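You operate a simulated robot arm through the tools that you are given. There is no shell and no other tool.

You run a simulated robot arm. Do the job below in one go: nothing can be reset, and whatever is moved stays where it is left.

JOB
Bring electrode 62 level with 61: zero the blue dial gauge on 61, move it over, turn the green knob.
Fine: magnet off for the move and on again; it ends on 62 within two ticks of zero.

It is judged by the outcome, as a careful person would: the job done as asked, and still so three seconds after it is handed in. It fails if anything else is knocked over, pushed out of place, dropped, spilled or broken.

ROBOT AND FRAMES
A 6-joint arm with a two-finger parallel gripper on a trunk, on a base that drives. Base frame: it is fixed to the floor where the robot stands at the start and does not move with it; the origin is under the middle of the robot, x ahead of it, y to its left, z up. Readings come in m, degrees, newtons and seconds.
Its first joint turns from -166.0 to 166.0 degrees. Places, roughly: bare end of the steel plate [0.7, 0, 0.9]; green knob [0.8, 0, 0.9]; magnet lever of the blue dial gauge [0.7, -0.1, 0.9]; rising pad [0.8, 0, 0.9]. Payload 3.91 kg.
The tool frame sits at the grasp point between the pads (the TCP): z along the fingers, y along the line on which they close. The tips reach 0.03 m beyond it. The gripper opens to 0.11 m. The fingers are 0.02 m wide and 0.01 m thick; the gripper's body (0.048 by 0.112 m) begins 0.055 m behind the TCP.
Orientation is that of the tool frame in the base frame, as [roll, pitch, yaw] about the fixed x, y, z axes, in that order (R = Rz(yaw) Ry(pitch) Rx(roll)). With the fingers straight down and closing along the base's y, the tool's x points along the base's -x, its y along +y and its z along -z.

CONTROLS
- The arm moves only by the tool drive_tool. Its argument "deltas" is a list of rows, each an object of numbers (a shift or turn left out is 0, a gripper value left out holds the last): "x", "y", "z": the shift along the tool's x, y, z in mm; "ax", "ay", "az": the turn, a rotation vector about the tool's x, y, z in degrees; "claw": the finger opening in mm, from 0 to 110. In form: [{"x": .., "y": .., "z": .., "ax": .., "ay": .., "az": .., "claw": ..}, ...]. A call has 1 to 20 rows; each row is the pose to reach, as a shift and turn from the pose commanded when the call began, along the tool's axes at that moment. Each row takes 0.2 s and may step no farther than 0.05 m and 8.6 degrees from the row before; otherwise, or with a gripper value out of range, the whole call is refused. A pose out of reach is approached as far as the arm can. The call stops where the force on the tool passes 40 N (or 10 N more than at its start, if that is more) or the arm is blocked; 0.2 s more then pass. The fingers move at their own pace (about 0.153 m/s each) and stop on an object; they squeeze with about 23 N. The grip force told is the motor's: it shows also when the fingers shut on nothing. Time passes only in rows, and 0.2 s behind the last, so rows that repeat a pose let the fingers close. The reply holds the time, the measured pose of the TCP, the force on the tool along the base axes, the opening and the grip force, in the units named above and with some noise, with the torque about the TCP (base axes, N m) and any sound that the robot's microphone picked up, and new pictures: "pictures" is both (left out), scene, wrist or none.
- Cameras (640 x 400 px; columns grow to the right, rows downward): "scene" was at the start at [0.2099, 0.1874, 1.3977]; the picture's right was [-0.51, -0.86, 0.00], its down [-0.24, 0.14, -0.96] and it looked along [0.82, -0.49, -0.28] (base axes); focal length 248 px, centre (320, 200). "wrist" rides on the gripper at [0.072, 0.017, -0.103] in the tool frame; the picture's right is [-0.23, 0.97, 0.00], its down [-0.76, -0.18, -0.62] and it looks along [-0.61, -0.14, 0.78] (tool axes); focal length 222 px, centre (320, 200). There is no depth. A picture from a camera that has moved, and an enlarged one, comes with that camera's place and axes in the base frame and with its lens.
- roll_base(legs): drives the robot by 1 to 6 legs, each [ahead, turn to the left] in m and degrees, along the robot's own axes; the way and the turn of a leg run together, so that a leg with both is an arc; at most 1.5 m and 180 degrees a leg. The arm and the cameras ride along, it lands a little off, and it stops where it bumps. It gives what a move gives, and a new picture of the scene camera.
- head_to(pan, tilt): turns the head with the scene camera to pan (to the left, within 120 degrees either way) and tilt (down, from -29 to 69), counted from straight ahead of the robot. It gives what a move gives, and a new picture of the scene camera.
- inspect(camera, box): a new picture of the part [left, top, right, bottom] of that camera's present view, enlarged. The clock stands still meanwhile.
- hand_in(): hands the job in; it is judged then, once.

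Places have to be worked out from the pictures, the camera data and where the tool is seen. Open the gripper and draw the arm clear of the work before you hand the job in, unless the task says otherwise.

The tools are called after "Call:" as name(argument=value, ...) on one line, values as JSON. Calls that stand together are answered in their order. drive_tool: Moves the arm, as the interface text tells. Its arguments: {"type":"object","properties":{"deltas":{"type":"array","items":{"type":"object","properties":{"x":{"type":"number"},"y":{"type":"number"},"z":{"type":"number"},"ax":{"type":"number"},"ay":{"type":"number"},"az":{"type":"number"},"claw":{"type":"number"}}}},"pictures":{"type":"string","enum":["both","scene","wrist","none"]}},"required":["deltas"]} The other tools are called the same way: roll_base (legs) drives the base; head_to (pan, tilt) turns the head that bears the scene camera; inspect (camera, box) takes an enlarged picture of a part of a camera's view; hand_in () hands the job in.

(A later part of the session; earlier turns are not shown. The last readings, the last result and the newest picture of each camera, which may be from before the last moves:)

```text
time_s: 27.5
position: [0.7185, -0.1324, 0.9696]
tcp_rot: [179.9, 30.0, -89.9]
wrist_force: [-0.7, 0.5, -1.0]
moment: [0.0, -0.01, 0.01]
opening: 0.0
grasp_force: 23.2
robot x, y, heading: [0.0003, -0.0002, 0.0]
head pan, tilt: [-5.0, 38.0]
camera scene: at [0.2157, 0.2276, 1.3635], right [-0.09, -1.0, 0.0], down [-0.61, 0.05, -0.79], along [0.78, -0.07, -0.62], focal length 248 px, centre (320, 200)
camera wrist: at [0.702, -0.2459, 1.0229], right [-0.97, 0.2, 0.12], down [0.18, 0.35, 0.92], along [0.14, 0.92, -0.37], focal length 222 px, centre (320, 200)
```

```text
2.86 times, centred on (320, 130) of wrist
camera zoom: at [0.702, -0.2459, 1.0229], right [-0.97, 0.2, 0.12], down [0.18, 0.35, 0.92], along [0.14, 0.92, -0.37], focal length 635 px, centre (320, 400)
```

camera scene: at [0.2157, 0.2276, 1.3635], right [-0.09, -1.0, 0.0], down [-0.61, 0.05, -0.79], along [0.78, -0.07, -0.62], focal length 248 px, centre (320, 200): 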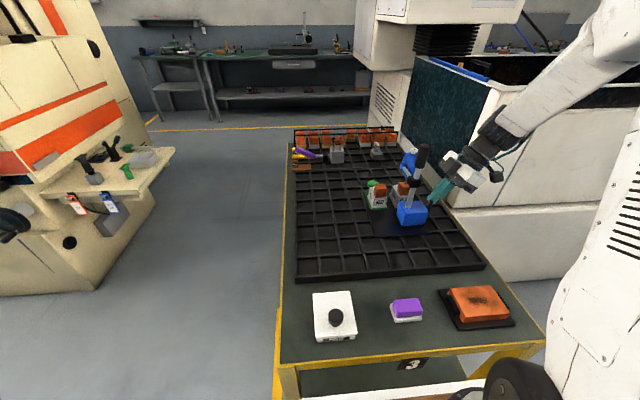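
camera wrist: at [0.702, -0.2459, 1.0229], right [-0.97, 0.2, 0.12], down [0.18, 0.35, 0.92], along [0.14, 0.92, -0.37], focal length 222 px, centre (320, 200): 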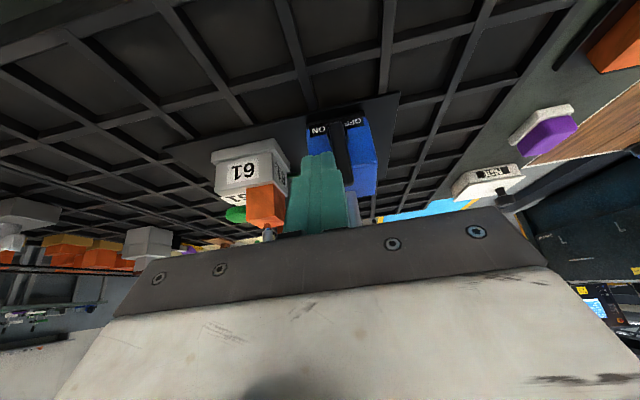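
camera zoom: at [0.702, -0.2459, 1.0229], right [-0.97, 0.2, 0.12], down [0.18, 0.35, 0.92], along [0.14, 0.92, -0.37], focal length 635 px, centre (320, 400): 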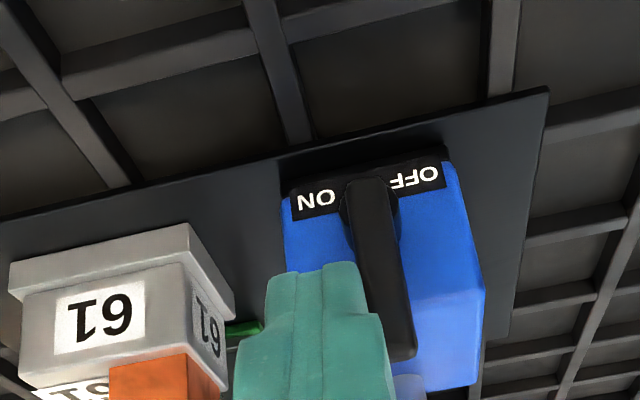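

The lever is about vertical with almost no force. I keep pushing toward OFF.

Call:
drive_tool(deltas=[{"x": -1, "y": 8, "z": -1.7}, {"x": -1, "y": 16, "z": -1.7}, {"x": 0.5, "y": 24, "z": 0.9}, {"x": 2, "y": 30, "z": 3.5}])

Call:
inspect(camera="wrist", box=[220, 60, 420, 200])

```text
time_s: 28.5
position: [0.6905, -0.1316, 0.9678]
tcp_rot: [-179.8, 29.9, -89.9]
wrist_force: [9.1, -1.5, 27.0]
moment: [0.4, 0.03, -0.13]
opening: 0.0003
grasp_force: 22.7
robot x, y, heading: [0.0004, -0.0004, -0.1]
head pan, tilt: [-5.0, 38.0]
camera scene: at [0.2153, 0.2277, 1.3636], right [-0.09, -1.0, 0.0], down [-0.61, 0.05, -0.79], along [0.79, -0.07, -0.62], focal length 248 px, centre (320, 200)
camera wrist: at [0.6733, -0.2456, 1.0205], right [-0.97, 0.2, 0.11], down [0.17, 0.35, 0.92], along [0.14, 0.92, -0.37], focal length 222 px, centre (320, 200)
```

scene: 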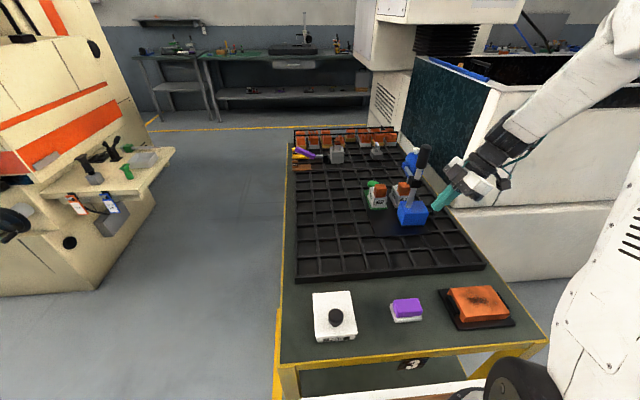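
wrist: 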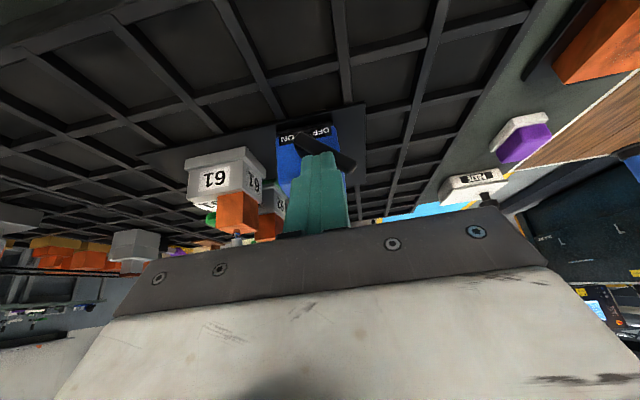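

```text
2.86 times, centred on (320, 130) of wrist
camera zoom: at [0.6733, -0.2456, 1.0205], right [-0.97, 0.2, 0.11], down [0.17, 0.35, 0.92], along [0.14, 0.92, -0.37], focal length 635 px, centre (320, 400)
```

zoom: 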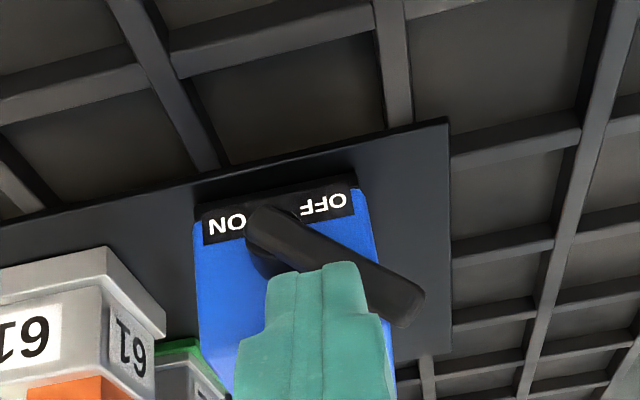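

The lever has swung to OFF (end stop felt, base not shifted). I back off and check the dial and base.

Call:
drive_tool(deltas=[{"z": -15}, {"z": -48, "y": 9, "x": 5}, {"z": -96, "y": 18, "x": 13}, {"z": -144, "y": 28, "x": 21}])

Call:
inspect(camera="wrist", box=[180, 60, 400, 240])

```text
time_s: 29.5
position: [0.6618, -0.2225, 1.0808]
tcp_rot: [179.9, 30.1, -90.0]
wrist_force: [-0.2, -0.2, 0.0]
moment: [0.0, 0.01, 0.02]
opening: 0.0002
grasp_force: 22.9
robot x, y, heading: [0.001, 0.0025, 0.1]
head pan, tilt: [-5.0, 38.0]
camera scene: at [0.2158, 0.2278, 1.3635], right [-0.09, -1.0, 0.0], down [-0.61, 0.05, -0.79], along [0.78, -0.07, -0.62], focal length 248 px, centre (320, 200)
camera wrist: at [0.6448, -0.337, 1.1334], right [-0.97, 0.2, 0.11], down [0.18, 0.35, 0.92], along [0.14, 0.92, -0.37], focal length 222 px, centre (320, 200)
```

scene: 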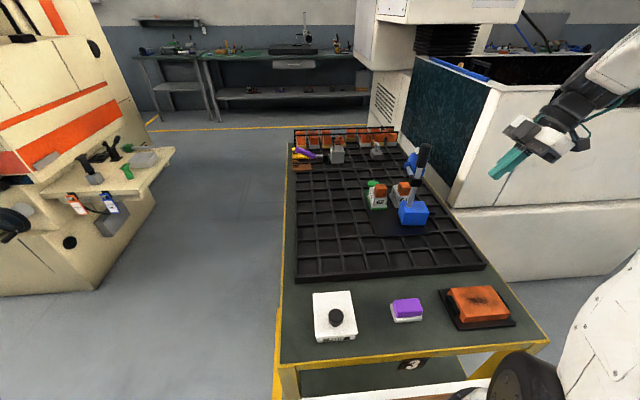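
wrist: 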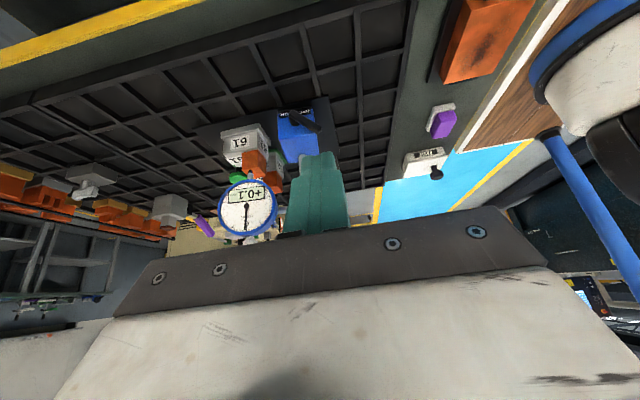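

```text
2.22 times, centred on (290, 150) of wrist
camera zoom: at [0.6448, -0.337, 1.1334], right [-0.97, 0.2, 0.11], down [0.18, 0.35, 0.92], along [0.14, 0.92, -0.37], focal length 494 px, centre (387, 311)
```

zoom: 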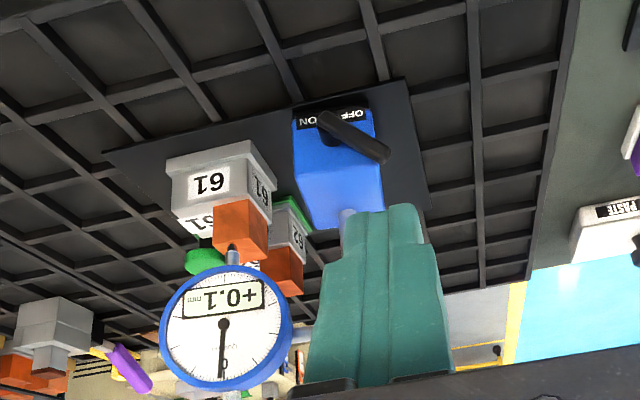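

The dial reads +0.1 with the magnet off. I check in the scene whether the base moved, before gripping the post.

Call:
inspect(camera="scene", box=[350, 140, 450, 240])

Call:
inspect(camera="wrist", box=[215, 170, 285, 240])

```text
4.00 times, centred on (400, 190) of scene
camera zoom: at [0.2158, 0.2278, 1.3635], right [-0.09, -1.0, 0.0], down [-0.61, 0.05, -0.79], along [0.78, -0.07, -0.62], focal length 992 px, centre (0, 240)
```

zoom: 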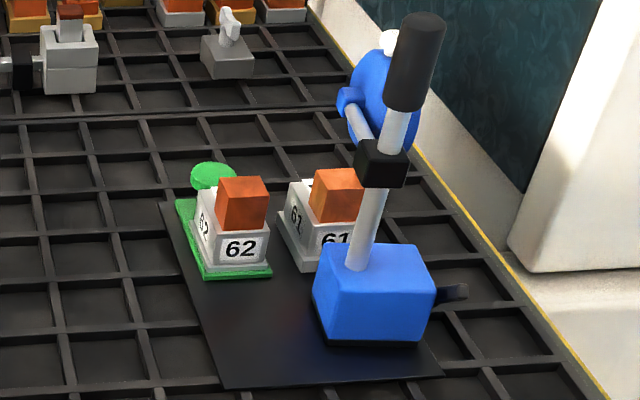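

```text
5.71 times, centred on (250, 205) of wrist
camera zoom: at [0.6448, -0.337, 1.1334], right [-0.97, 0.2, 0.11], down [0.18, 0.35, 0.92], along [0.14, 0.92, -0.37], focal length 1269 px, centre (720, 171)
```

zoom: 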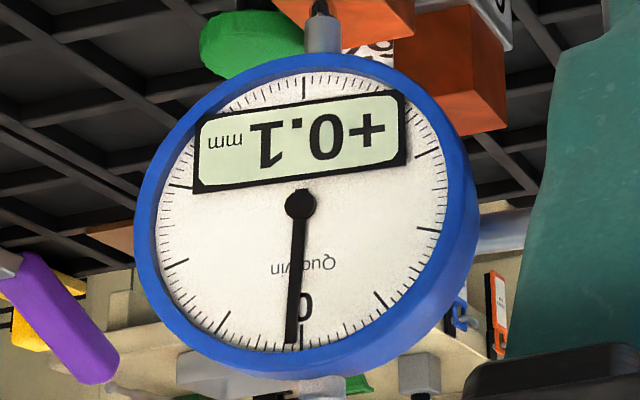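

With the magnet off the stand turned slightly about its post (dial swung roughly 1-2 cm toward -y) but it still rests on 61. I go plumb above the post handle, with fingers opened to 50 mm, for a position fix.

Call:
drive_tool(deltas=[{"x": -22, "z": -40, "ay": 5, "claw": 50}, {"x": -44, "z": -78, "ay": 12, "claw": 50}, {"x": -84, "y": -12, "z": -64, "ay": 18, "claw": 50}, {"x": -124, "y": -24, "z": -50, "ay": 24, "claw": 50}, {"x": -164, "y": -36, "z": -36, "ay": 30, "claw": 50}, {"x": -202, "y": -48, "z": -22, "ay": 30, "claw": 50}])

Call:
inspect(camera="wrist", box=[200, 30, 440, 220])

Call:
inspect(camera="scene", box=[370, 100, 470, 200])

```text
time_s: 30.9
position: [0.7094, -0.0561, 1.1988]
tcp_rot: [-179.9, -0.1, -90.0]
wrist_force: [0.7, -0.4, 0.2]
moment: [0.02, -0.02, -0.03]
opening: 0.05
grasp_force: 0.2
robot x, y, heading: [0.0025, -0.0021, 0.1]
head pan, tilt: [-5.0, 38.0]
camera scene: at [0.2156, 0.2274, 1.3636], right [-0.09, -1.0, 0.0], down [-0.61, 0.05, -0.79], along [0.79, -0.07, -0.62], focal length 248 px, centre (320, 200)
camera wrist: at [0.693, -0.1274, 1.3026], right [-0.97, 0.23, 0.0], down [0.18, 0.76, 0.62], along [0.14, 0.61, -0.78], focal length 222 px, centre (320, 200)
```

scene: 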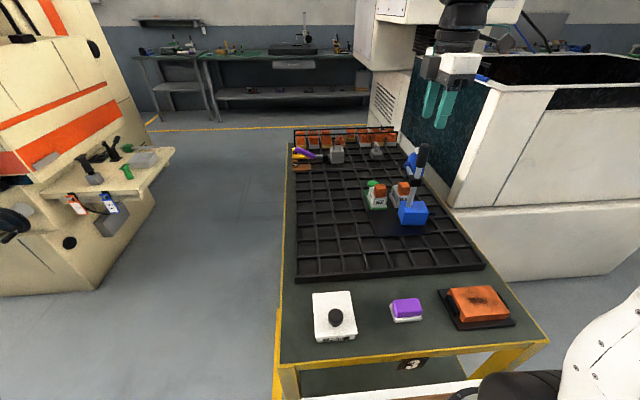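
wrist: 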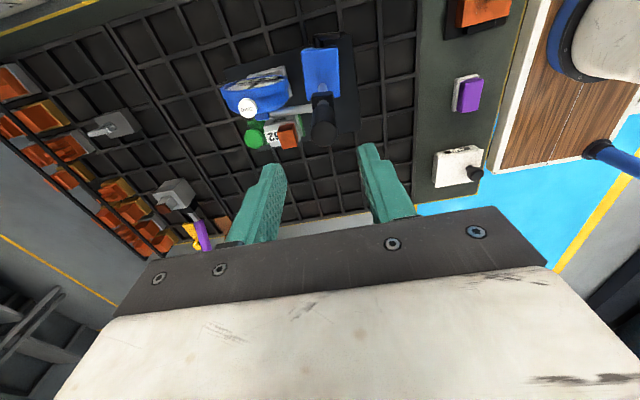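

```text
2.11 times, centred on (320, 125) of wrist
camera zoom: at [0.693, -0.1274, 1.3026], right [-0.97, 0.23, 0.0], down [0.18, 0.76, 0.62], along [0.14, 0.61, -0.78], focal length 468 px, centre (320, 358)
```

zoom: 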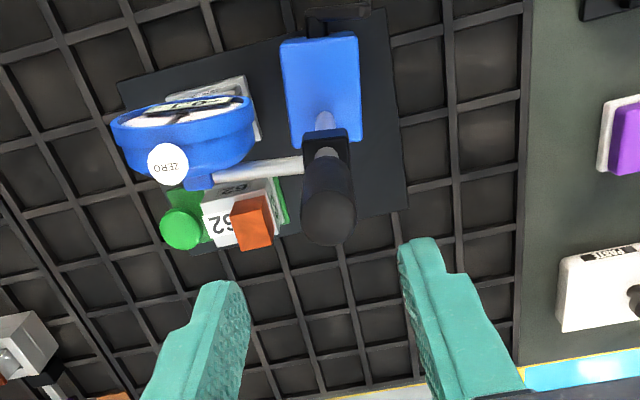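

```text
4.00 times, centred on (420, 150) of scene
camera zoom: at [0.2156, 0.2274, 1.3636], right [-0.09, -1.0, 0.0], down [-0.61, 0.05, -0.79], along [0.79, -0.07, -0.62], focal length 992 px, centre (-80, 400)
```

zoom: 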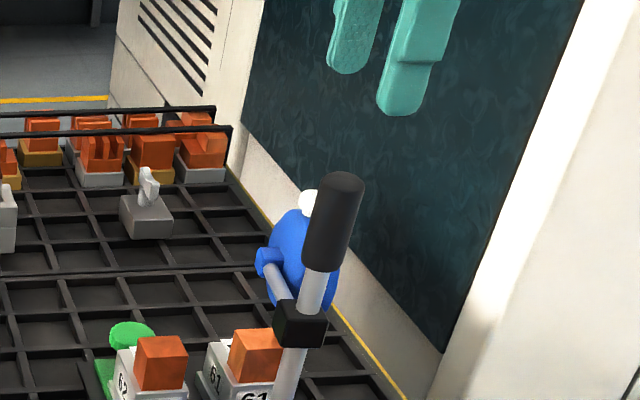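

The handle top is about (0.707, -0.053, 1.115) and the ZERO button is now at (0.780, -0.077), so the arm heading is about -18°. I align the fingers with that heading (yaw -109) and lower to just above the handle.

Call:
drive_tool(deltas=[{"x": -1, "y": 0, "z": 10, "az": 6.3}, {"x": -2, "y": 1, "z": 20, "az": 12.7}, {"x": -3, "y": 1, "z": 35, "az": 19}, {"x": -3, "y": 1, "z": 45, "az": 19}])

Call:
inspect(camera="wrist", box=[200, 30, 440, 220])

Call:
inspect(camera="scene", box=[370, 100, 470, 200])

```text
time_s: 31.9
position: [0.7096, -0.0538, 1.155]
tcp_rot: [-179.9, -0.1, -109.1]
wrist_force: [0.2, -0.8, 0.3]
moment: [0.0, 0.0, 0.01]
opening: 0.0502
grasp_force: 0.1
robot x, y, heading: [0.0035, 0.0015, 0.1]
head pan, tilt: [-5.0, 38.0]
camera scene: at [0.2156, 0.2277, 1.3635], right [-0.09, -1.0, 0.0], down [-0.61, 0.05, -0.79], along [0.79, -0.07, -0.62], focal length 248 px, centre (320, 200)
camera wrist: at [0.6696, -0.1168, 1.2578], right [-0.85, 0.53, 0.0], down [0.42, 0.66, 0.62], along [0.33, 0.53, -0.78], focal length 222 px, centre (320, 200)
```

scene: 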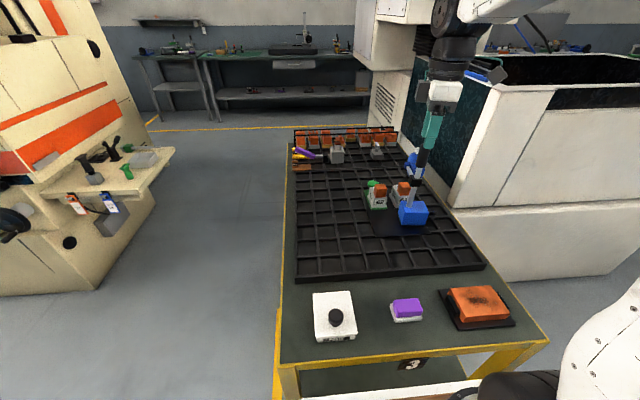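
wrist: 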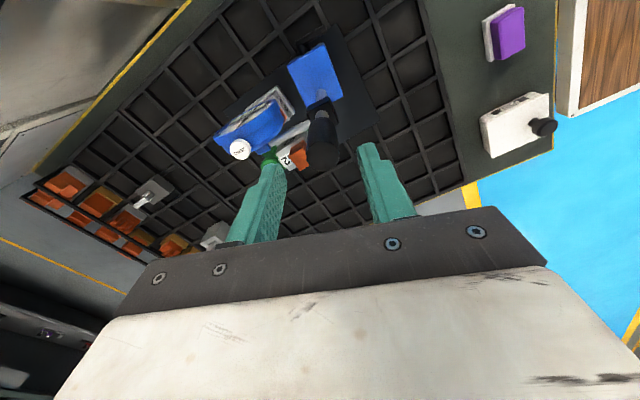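

```text
2.11 times, centred on (320, 125) of wrist
camera zoom: at [0.6696, -0.1168, 1.2578], right [-0.85, 0.53, 0.0], down [0.42, 0.66, 0.62], along [0.33, 0.53, -0.78], focal length 468 px, centre (320, 358)
```

zoom: 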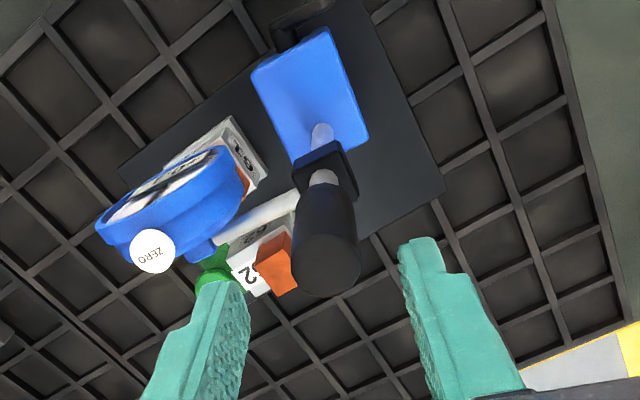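

```text
4.00 times, centred on (420, 150) of scene
camera zoom: at [0.2156, 0.2277, 1.3635], right [-0.09, -1.0, 0.0], down [-0.61, 0.05, -0.79], along [0.79, -0.07, -0.62], focal length 992 px, centre (-80, 400)
```

zoom: 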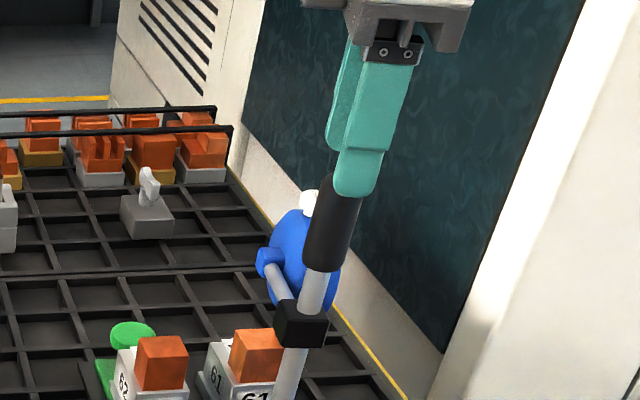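

The handle sits centred between the fingers. I lower 70 mm around it, then close gently.

Call:
drive_tool(deltas=[{"z": 15}, {"z": 30}, {"z": 45}, {"z": 58}, {"z": 70}], pictures="scene")

Call:
inspect(camera="wrist", box=[180, 30, 440, 240])

Call:
inspect(camera="scene", box=[370, 100, 470, 200])

```text
time_s: 33.1
position: [0.7083, -0.0532, 1.0831]
tcp_rot: [180.0, 0.1, -108.9]
wrist_force: [0.4, 0.9, -0.3]
moment: [0.01, -0.03, 0.0]
opening: 0.0501
grasp_force: 0.1
robot x, y, heading: [-0.0034, 0.0011, 0.1]
head pan, tilt: [-5.0, 38.0]
camera scene: at [0.2155, 0.2277, 1.3635], right [-0.09, -1.0, 0.0], down [-0.61, 0.05, -0.79], along [0.79, -0.07, -0.62], focal length 248 px, centre (320, 200)
```

scene: 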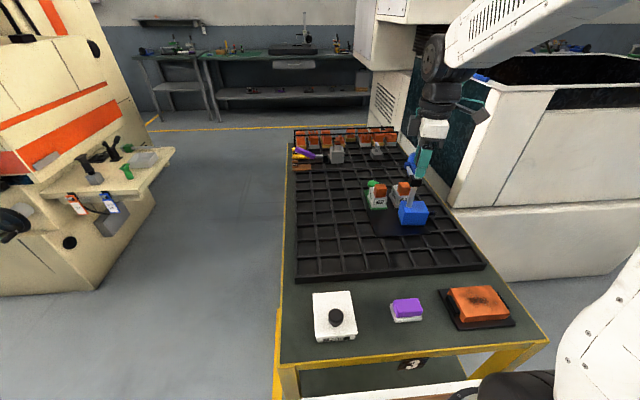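

```text
1.90 times, centred on (310, 135) of wrist
camera zoom: at [0.6687, -0.116, 1.1874], right [-0.85, 0.53, 0.0], down [0.42, 0.66, 0.62], along [0.33, 0.53, -0.78], focal length 423 px, centre (339, 324)
```

zoom: 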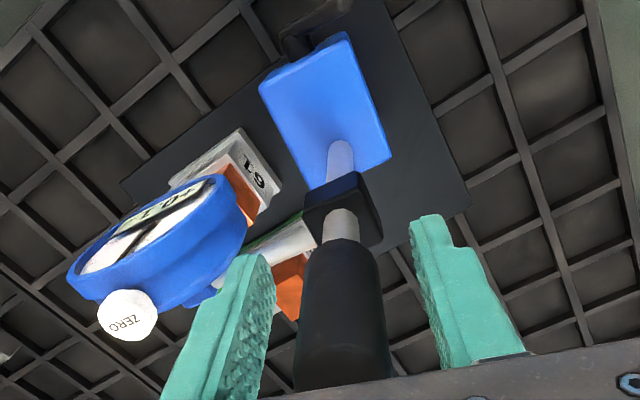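

```text
4.00 times, centred on (420, 150) of scene
camera zoom: at [0.2155, 0.2277, 1.3635], right [-0.09, -1.0, 0.0], down [-0.61, 0.05, -0.79], along [0.79, -0.07, -0.62], focal length 992 px, centre (-80, 400)
```

zoom: 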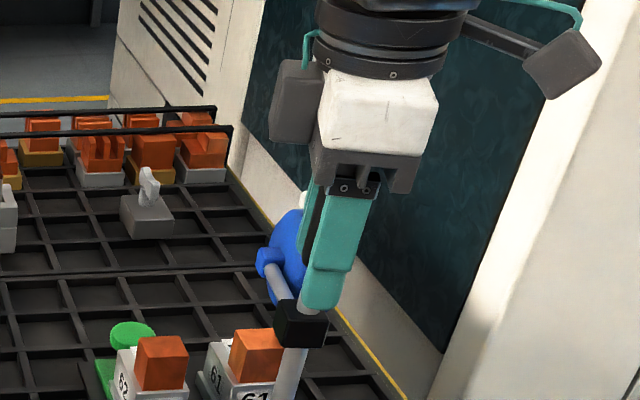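

Clear all around; I close on the handle.

Call:
drive_tool(deltas=[{"claw": 30}, {"claw": 20}, {"claw": 0}, {"claw": 0}], pictures="none")

Call:
inspect(camera="wrist", box=[180, 30, 440, 240])

```text
time_s: 34.1
position: [0.7072, -0.053, 1.0848]
tcp_rot: [-180.0, -0.1, -109.0]
wrist_force: [-2.3, 1.5, -0.5]
moment: [0.3, 0.42, -0.02]
opening: 0.0234
grasp_force: 23.0
robot x, y, heading: [0.0012, 0.0018, -0.2]
head pan, tilt: [-5.0, 38.0]
```

```text
1.90 times, centred on (310, 135) of wrist
camera zoom: at [0.6688, -0.116, 1.1874], right [-0.85, 0.53, 0.0], down [0.42, 0.66, 0.62], along [0.33, 0.53, -0.78], focal length 423 px, centre (339, 324)
```

zoom: 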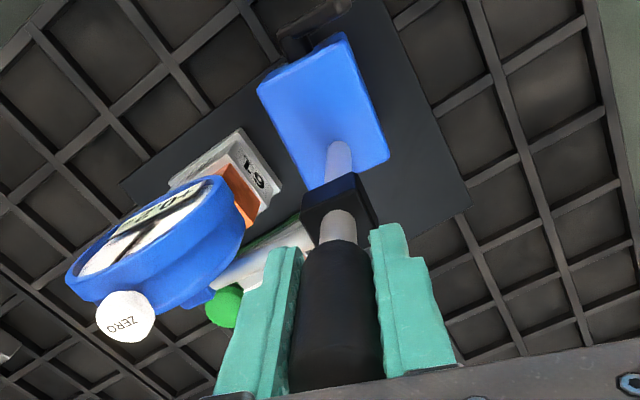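

Held at 23 mm with full grip. I lift a few millimetres first to make sure the stand comes freely.

Call:
drive_tool(deltas=[{"z": -2, "claw": 0}, {"z": -5, "claw": 0}, {"z": -8, "claw": 0}], pictures="none")

Call:
inspect(camera="scene", box=[350, 140, 450, 240])

Call:
inspect(camera="wrist", box=[180, 30, 440, 240])

```text
time_s: 34.9
position: [0.709, -0.0528, 1.0919]
tcp_rot: [180.0, 0.0, -109.0]
wrist_force: [0.8, -0.4, -11.1]
moment: [0.18, 0.01, -0.03]
opening: 0.0226
grasp_force: 23.3
robot x, y, heading: [0.001, -0.0027, 0.3]
head pan, tilt: [-5.0, 38.0]
```

```text
4.00 times, centred on (400, 190) of scene
camera zoom: at [0.216, 0.2276, 1.3634], right [-0.09, -1.0, 0.0], down [-0.61, 0.05, -0.79], along [0.78, -0.07, -0.62], focal length 992 px, centre (0, 240)
```

zoom: 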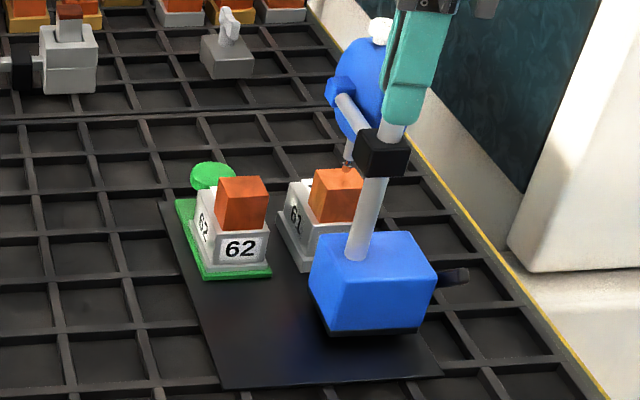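

```text
1.90 times, centred on (310, 135) of wrist
camera zoom: at [0.6699, -0.1157, 1.195], right [-0.85, 0.53, 0.0], down [0.42, 0.66, 0.62], along [0.33, 0.53, -0.78], focal length 423 px, centre (339, 324)
```

zoom: 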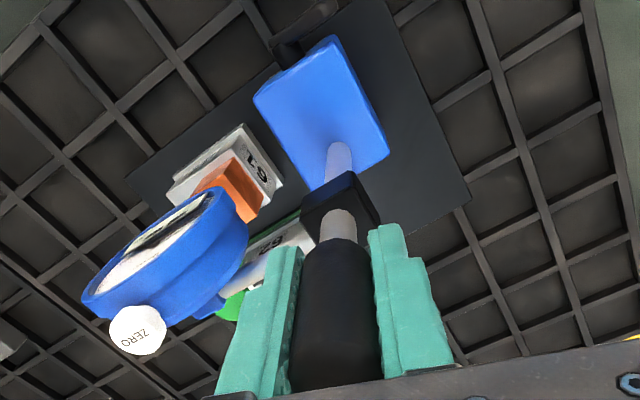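

It lifts cleanly (about 11 N) and the plunger is off 61. I raise it to 25 mm clearance.

Call:
drive_tool(deltas=[{"z": -8, "claw": 0}, {"z": -17, "claw": 0}, {"z": -17, "claw": 0}])

Call:
inspect(camera="scene", box=[350, 140, 450, 240])

Call:
inspect(camera="wrist", box=[180, 30, 440, 240])

```text
time_s: 35.7
position: [0.7086, -0.0555, 1.1078]
tcp_rot: [180.0, 0.0, -108.9]
wrist_force: [0.5, -0.9, -11.2]
moment: [0.18, 0.05, 0.04]
opening: 0.0229
grasp_force: 22.9
robot x, y, heading: [-0.0012, -0.0032, -0.0]
head pan, tilt: [-5.0, 38.0]
camera scene: at [0.216, 0.2276, 1.3634], right [-0.09, -1.0, 0.0], down [-0.61, 0.05, -0.79], along [0.78, -0.07, -0.62], focal length 248 px, centre (320, 200)
camera wrist: at [0.6692, -0.1168, 1.2121], right [-0.85, 0.53, 0.0], down [0.42, 0.66, 0.62], along [0.33, 0.53, -0.78], focal length 222 px, centre (320, 200)
```

scene: 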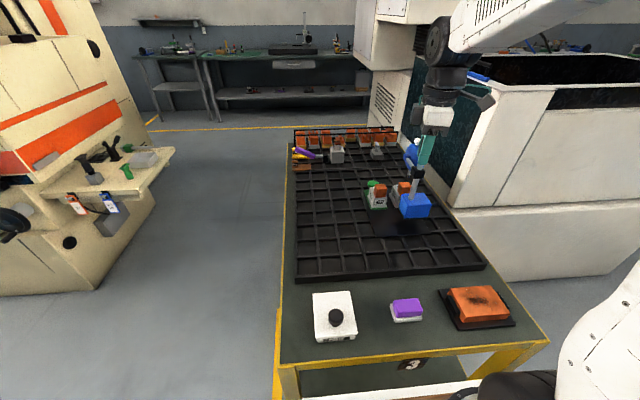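
wrist: 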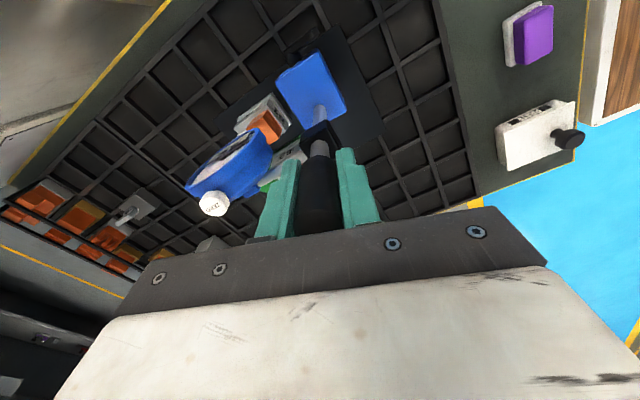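

```text
4.00 times, centred on (400, 190) of scene
camera zoom: at [0.216, 0.2276, 1.3634], right [-0.09, -1.0, 0.0], down [-0.61, 0.05, -0.79], along [0.78, -0.07, -0.62], focal length 992 px, centre (0, 240)
```

zoom: 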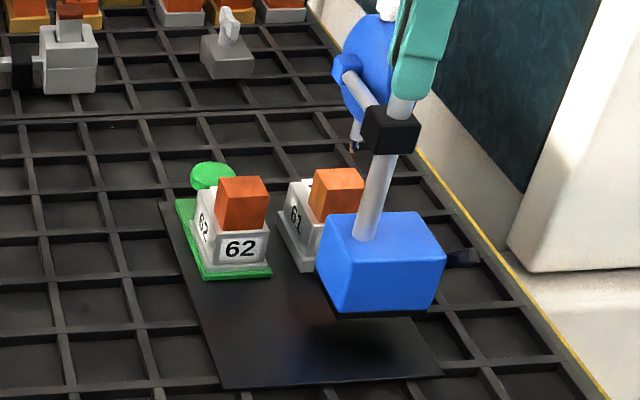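

```text
1.90 times, centred on (310, 135) of wrist
camera zoom: at [0.6692, -0.1168, 1.2121], right [-0.85, 0.53, 0.0], down [0.42, 0.66, 0.62], along [0.33, 0.53, -0.78], focal length 423 px, centre (339, 324)
```

zoom: 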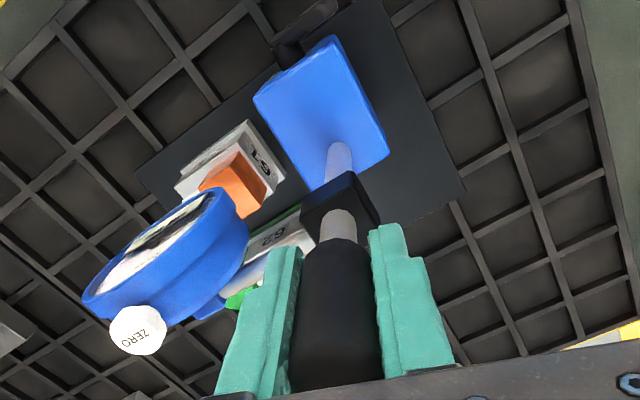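

The stand hangs level with the arm heading about -13°. I carry it +57 mm in y (and -7 mm in x) while turning it +13° so the plunger comes over 62 at about (0.778, 0.004), base on the bare plate end.

Call:
drive_tool(deltas=[{"x": -6, "y": 3, "az": -1.5, "claw": 0}, {"x": -14, "y": 7, "az": -3.5, "claw": 0}, {"x": -23, "y": 11, "az": -6, "claw": 0}, {"x": -32, "y": 16, "az": -8.5, "claw": 0}, {"x": -42, "y": 21, "az": -11, "claw": 0}, {"x": -51.6, "y": 25.2, "az": -13, "claw": 0}, {"x": -51.6, "y": 25.2, "az": -13, "claw": 0}])

Call:
inspect(camera="scene", box=[340, 130, 440, 230])

Call:
inspect(camera="wrist", box=[180, 30, 440, 240])

```text
time_s: 37.3
position: [0.7015, 0.0031, 1.1097]
tcp_rot: [179.9, 0.0, -95.9]
wrist_force: [0.2, 0.0, -11.5]
moment: [0.16, 0.09, -0.01]
opening: 0.0225
grasp_force: 22.9
robot x, y, heading: [-0.0016, 0.0019, 0.2]
head pan, tilt: [-5.0, 38.0]
camera scene: at [0.216, 0.2277, 1.3634], right [-0.09, -1.0, 0.0], down [-0.61, 0.05, -0.79], along [0.78, -0.07, -0.62], focal length 248 px, centre (320, 200)
camera wrist: at [0.6764, -0.0668, 1.213], right [-0.94, 0.33, 0.0], down [0.26, 0.74, 0.62], along [0.2, 0.59, -0.78], focal length 222 px, centre (320, 200)
```

scene: 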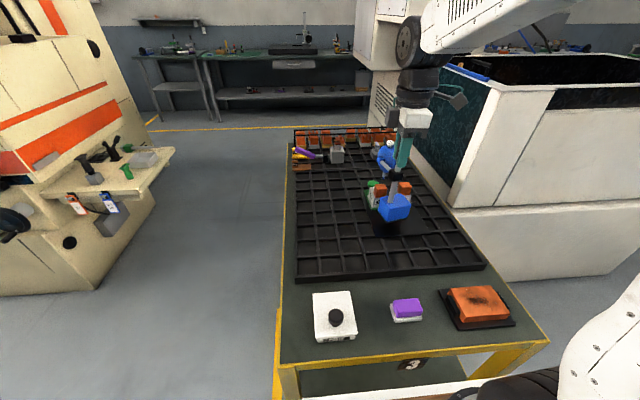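
wrist: 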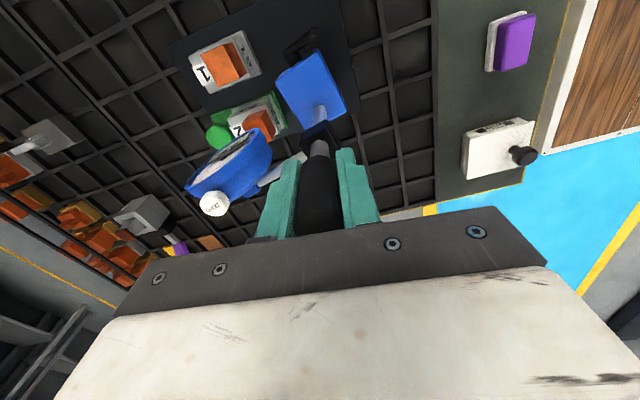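

```text
4.00 times, centred on (390, 180) of scene
camera zoom: at [0.216, 0.2277, 1.3634], right [-0.09, -1.0, 0.0], down [-0.61, 0.05, -0.79], along [0.78, -0.07, -0.62], focal length 992 px, centre (40, 280)
```

zoom: 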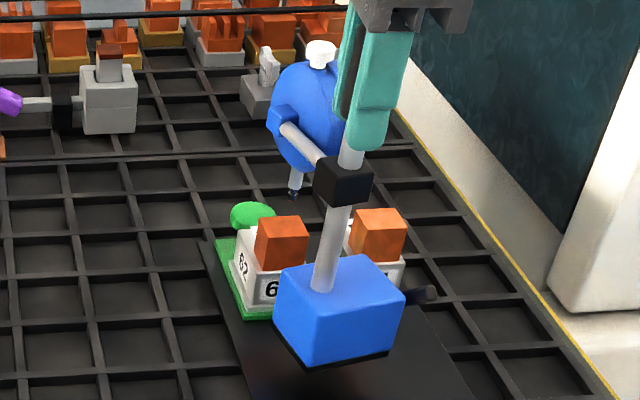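

```text
1.90 times, centred on (310, 135) of wrist
camera zoom: at [0.6764, -0.0668, 1.213], right [-0.94, 0.33, 0.0], down [0.26, 0.74, 0.62], along [0.2, 0.59, -0.78], focal length 423 px, centre (339, 324)
```

zoom: 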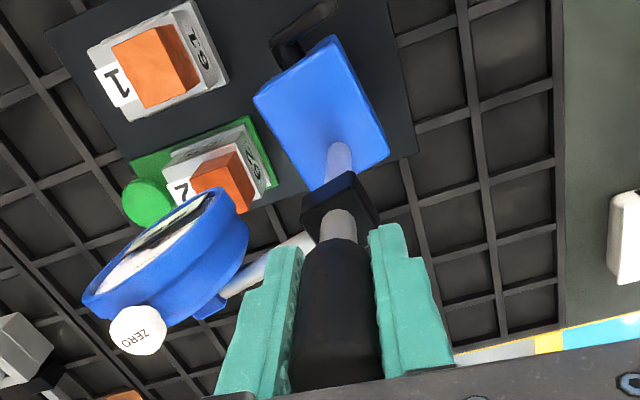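

The button measures (0.779, 0.003) and the plunger projects onto 62's copper. I lower 20 mm, then creep.

Call:
drive_tool(deltas=[{"z": 6, "claw": 0}, {"z": 12, "claw": 0}, {"z": 16, "claw": 0}, {"z": 19, "claw": 0}], pictures="none")

Call:
inspect(camera="scene", box=[340, 130, 440, 230])

Call:
inspect(camera="wrist", box=[180, 30, 440, 240])

```text
time_s: 38.3
position: [0.7005, 0.0026, 1.0902]
tcp_rot: [179.9, 0.0, -95.9]
wrist_force: [0.8, -0.2, -10.8]
moment: [0.14, 0.1, 0.0]
opening: 0.0228
grasp_force: 23.3
robot x, y, heading: [-0.0, -0.0011, -0.2]
head pan, tilt: [-5.0, 38.0]
```

```text
4.00 times, centred on (390, 180) of scene
camera zoom: at [0.2159, 0.2277, 1.3634], right [-0.09, -1.0, 0.0], down [-0.61, 0.05, -0.79], along [0.78, -0.07, -0.62], focal length 992 px, centre (40, 280)
```

zoom: 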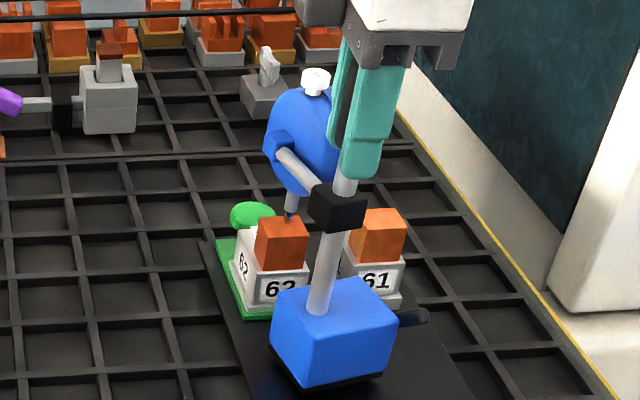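

```text
1.90 times, centred on (310, 135) of wrist
camera zoom: at [0.6766, -0.067, 1.194], right [-0.94, 0.33, 0.0], down [0.26, 0.74, 0.62], along [0.2, 0.59, -0.78], focal length 423 px, centre (339, 324)
```

zoom: 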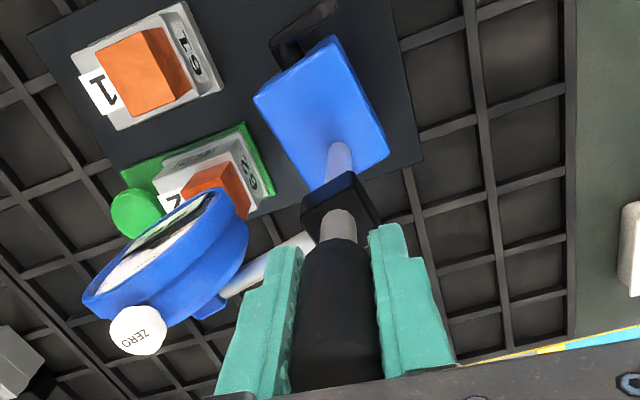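

The plunger would land slightly toward the far edge of 62's top, so I shift about -6 mm in x and +3 mm in y before setting down.

Call:
drive_tool(deltas=[{"z": -3, "claw": 0}, {"x": -2.4, "y": 6.3, "z": -3, "claw": 0}, {"x": -2.4, "y": 6.3, "z": -1, "claw": 0}, {"x": -2.4, "y": 6.3, "z": -1, "claw": 0}], pictures="none")

Call:
inspect(camera="scene", box=[360, 150, 420, 210])

```text
time_s: 39.3
position: [0.695, 0.0075, 1.0907]
tcp_rot: [179.9, 0.0, -96.0]
wrist_force: [0.0, -0.2, -11.6]
moment: [0.19, 0.11, 0.0]
opening: 0.023
grasp_force: 22.5
robot x, y, heading: [-0.0042, -0.003, 0.1]
head pan, tilt: [-5.0, 38.0]
```

```text
6.67 times, centred on (390, 180) of scene
camera zoom: at [0.216, 0.2277, 1.3634], right [-0.09, -1.0, 0.0], down [-0.61, 0.05, -0.79], along [0.78, -0.07, -0.62], focal length 1653 px, centre (-147, 333)
```

zoom: 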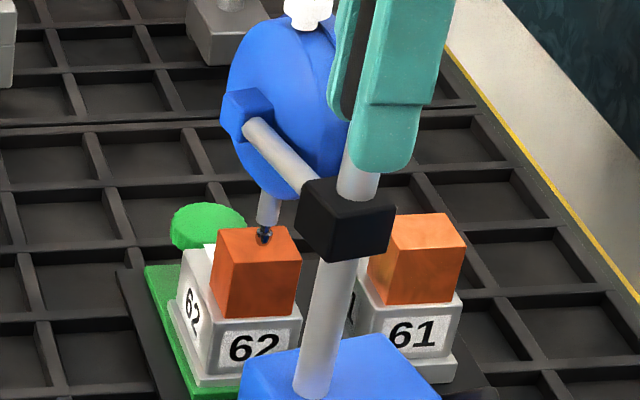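

The plunger will now land near the middle of 62's copper. I lower in small steps until the base takes the weight.

Call:
drive_tool(deltas=[{"z": 2, "claw": 0}, {"z": 3.5, "claw": 0}, {"z": 5, "claw": 0}, {"z": 6, "claw": 0}, {"z": 6, "claw": 0}], pictures="none")

Call:
inspect(camera="wrist", box=[180, 30, 440, 240])

Call:
inspect(camera="scene", box=[360, 160, 430, 230])

```text
time_s: 40.5
position: [0.6951, 0.0064, 1.0843]
tcp_rot: [-179.9, -0.1, -96.0]
wrist_force: [0.0, 0.0, 0.0]
moment: [-0.43, 0.44, -0.02]
opening: 0.0229
grasp_force: 23.0
robot x, y, heading: [0.0024, 0.0038, -0.1]
head pan, tilt: [-5.0, 38.0]
```

```text
1.90 times, centred on (310, 135) of wrist
camera zoom: at [0.6714, -0.0636, 1.1887], right [-0.94, 0.33, 0.0], down [0.26, 0.74, 0.62], along [0.2, 0.59, -0.78], focal length 423 px, centre (339, 324)
```

zoom: 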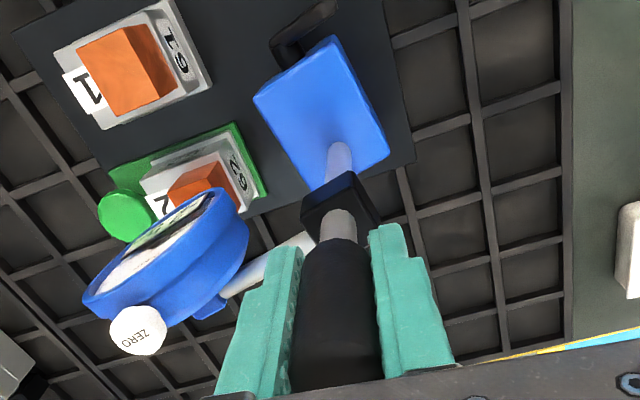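

```text
5.71 times, centred on (395, 195) of scene
camera zoom: at [0.2156, 0.2277, 1.3635], right [-0.09, -1.0, 0.0], down [-0.61, 0.05, -0.79], along [0.79, -0.07, -0.62], focal length 1417 px, centre (-109, 229)
```

zoom: 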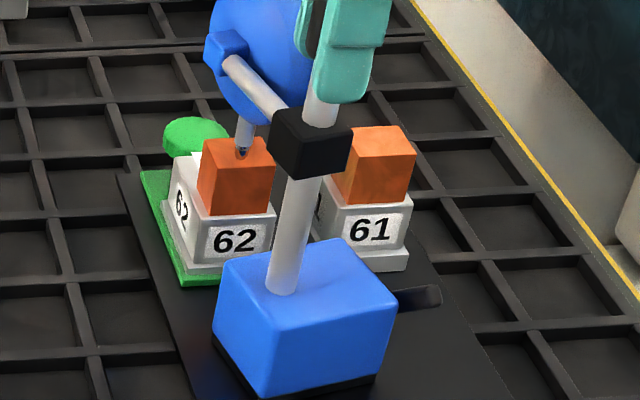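

The weight is off the gripper (force ~0) and the height matches the original grip height, base well on the plate. I release and rise straight up.

Call:
drive_tool(deltas=[{"claw": 26}, {"claw": 36}, {"claw": 50}, {"claw": 50}, {"z": -20, "claw": 50}, {"z": -50, "claw": 50}, {"z": -90, "claw": 50}])

Call:
inspect(camera="wrist", box=[180, 30, 440, 240])

Call:
inspect(camera="scene", box=[350, 140, 450, 240])

```text
time_s: 42.1
position: [0.6955, 0.0084, 1.1759]
tcp_rot: [-179.9, -0.1, -96.0]
wrist_force: [-0.2, -0.2, -0.1]
moment: [0.02, 0.01, -0.01]
opening: 0.0501
grasp_force: 0.0
robot x, y, heading: [0.0025, -0.0008, 0.1]
head pan, tilt: [-5.0, 38.0]
camera scene: at [0.2158, 0.2277, 1.3635], right [-0.09, -1.0, 0.0], down [-0.61, 0.05, -0.79], along [0.78, -0.07, -0.62], focal length 248 px, centre (320, 200)
camera wrist: at [0.6708, -0.0623, 1.2797], right [-0.94, 0.33, 0.0], down [0.26, 0.74, 0.62], along [0.2, 0.59, -0.78], focal length 222 px, centre (320, 200)
```

scene: 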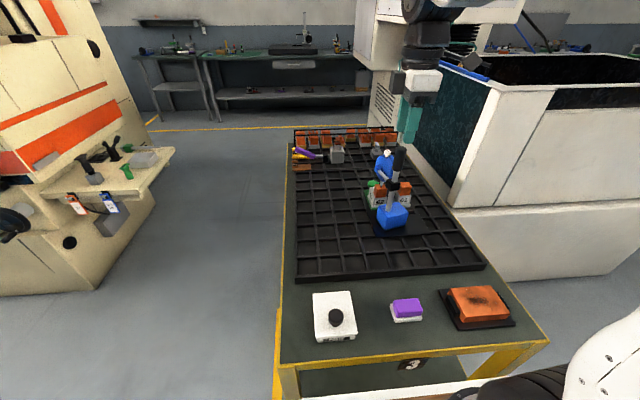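
wrist: 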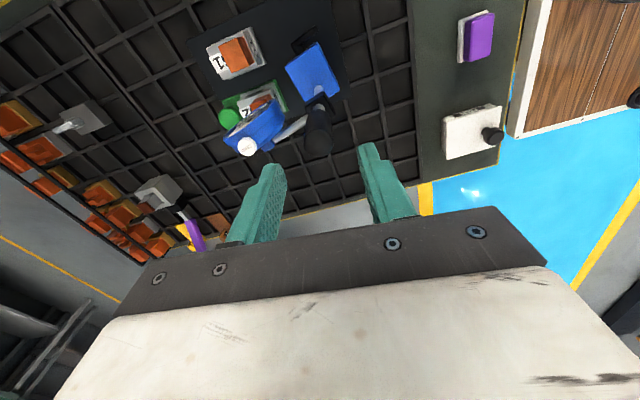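

```text
1.90 times, centred on (310, 135) of wrist
camera zoom: at [0.6708, -0.0623, 1.2797], right [-0.94, 0.33, 0.0], down [0.26, 0.74, 0.62], along [0.2, 0.59, -0.78], focal length 423 px, centre (339, 324)
```

zoom: 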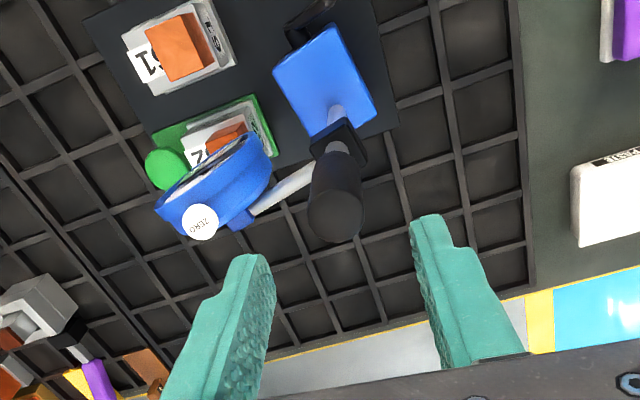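

```text
4.00 times, centred on (400, 190) of scene
camera zoom: at [0.2158, 0.2277, 1.3635], right [-0.09, -1.0, 0.0], down [-0.61, 0.05, -0.79], along [0.78, -0.07, -0.62], focal length 992 px, centre (0, 240)
```

zoom: 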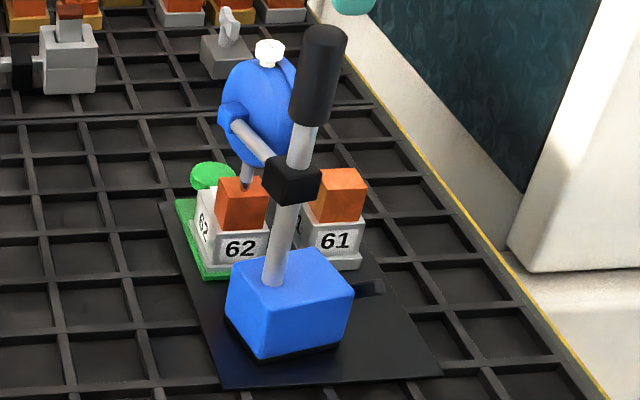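

The gauge now stands on 62, with the plunger around (0.772, 0.007). I close the fingers and go round to the -y side for the tilted view of dial and lever.

Call:
drive_tool(deltas=[{"x": 40, "y": 10, "z": 0, "az": -1.5, "claw": 50}, {"x": 81, "y": 20, "z": 5, "az": -3, "claw": 0}, {"x": 122, "y": 30, "z": 10, "az": -4.5, "claw": 0}, {"x": 162, "y": 39, "z": 20, "az": -6, "claw": 0}], pictures="none")

Call:
drive_tool(deltas=[{"ay": -8, "claw": 0}, {"ay": -16, "claw": 0}, {"ay": -23, "z": 20, "claw": 0}, {"ay": -30, "z": 50, "claw": 0}])

Call:
inspect(camera="wrist", box=[180, 60, 400, 240])

```text
time_s: 43.1
position: [0.6406, -0.1501, 1.1556]
tcp_rot: [179.9, 0.0, -89.8]
wrist_force: [0.4, 0.8, -1.4]
moment: [-0.02, 0.02, 0.0]
opening: 0.0
grasp_force: 23.4
robot x, y, heading: [-0.0008, 0.0038, 0.1]
head pan, tilt: [-5.0, 38.0]
```

```text
time_s: 44.1
position: [0.6388, -0.1513, 1.1049]
tcp_rot: [-179.9, 30.0, -90.0]
wrist_force: [-0.4, 0.0, 0.0]
moment: [-0.02, -0.01, -0.02]
opening: 0.0
grasp_force: 22.9
robot x, y, heading: [0.001, 0.0032, 0.0]
head pan, tilt: [-5.0, 38.0]
camera scene: at [0.2153, 0.2279, 1.3635], right [-0.09, -1.0, 0.0], down [-0.61, 0.05, -0.79], along [0.79, -0.07, -0.62], focal length 248 px, centre (320, 200)
camera wrist: at [0.6228, -0.2663, 1.1582], right [-0.97, 0.2, 0.11], down [0.18, 0.35, 0.92], along [0.14, 0.92, -0.37], focal length 222 px, centre (320, 200)
```

scene: 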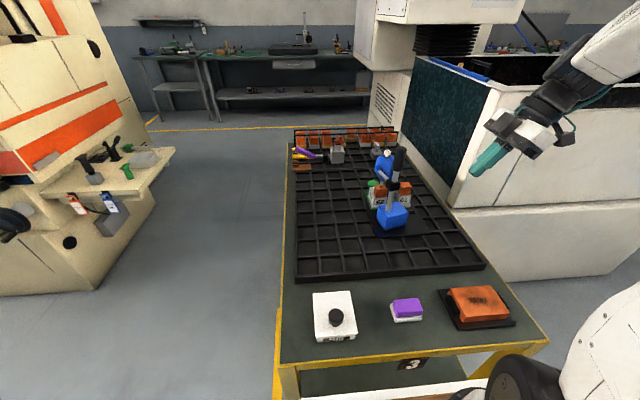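
wrist: 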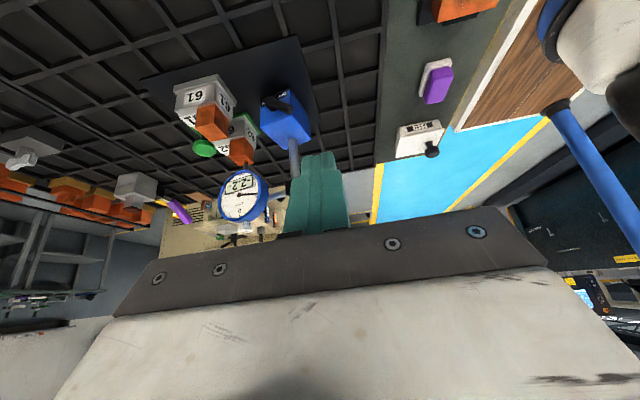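

```text
2.22 times, centred on (290, 150) of wrist
camera zoom: at [0.6228, -0.2663, 1.1582], right [-0.97, 0.2, 0.11], down [0.18, 0.35, 0.92], along [0.14, 0.92, -0.37], focal length 494 px, centre (387, 311)
```

zoom: 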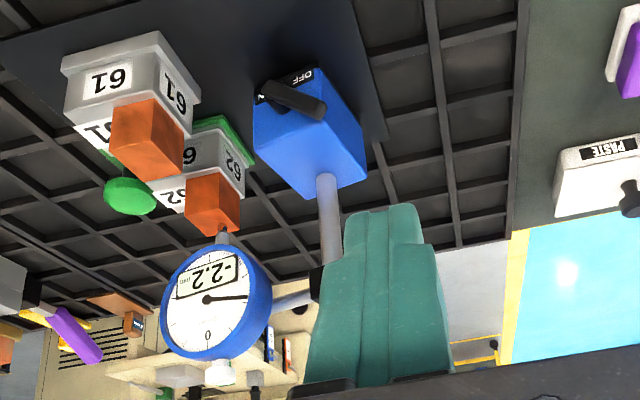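

The gauge reads -2.2 mm on 62, so the pad needs raising by 2.2 mm. First the magnet goes back on; I zoom on the lever for its present position.

Call:
inspect(camera="wrist", box=[250, 75, 330, 135])

Call:
inspect(camera="scene", box=[365, 190, 425, 240])

```text
6.67 times, centred on (290, 105) of wrist
camera zoom: at [0.6228, -0.2663, 1.1582], right [-0.97, 0.2, 0.11], down [0.18, 0.35, 0.92], along [0.14, 0.92, -0.37], focal length 1481 px, centre (520, 833)
```

zoom: 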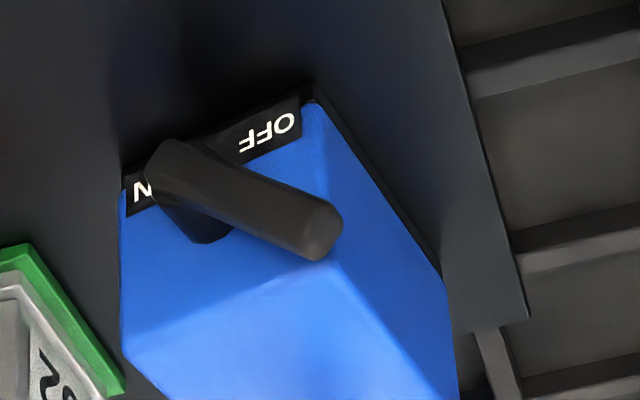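

```text
8.00 times, centred on (395, 215) of scene
camera zoom: at [0.2153, 0.2279, 1.3635], right [-0.09, -1.0, 0.0], down [-0.61, 0.05, -0.79], along [0.79, -0.07, -0.62], focal length 1983 px, centre (-280, 80)
```

zoom: 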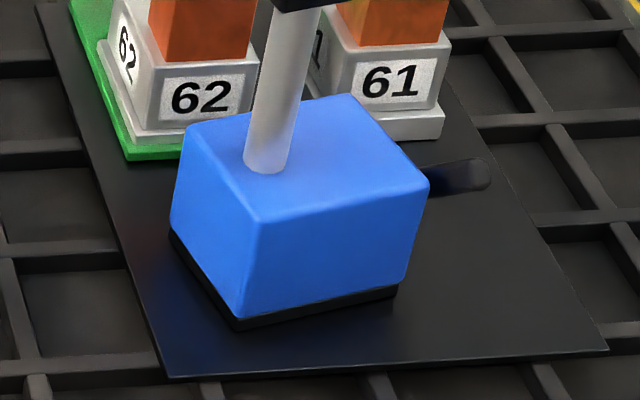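

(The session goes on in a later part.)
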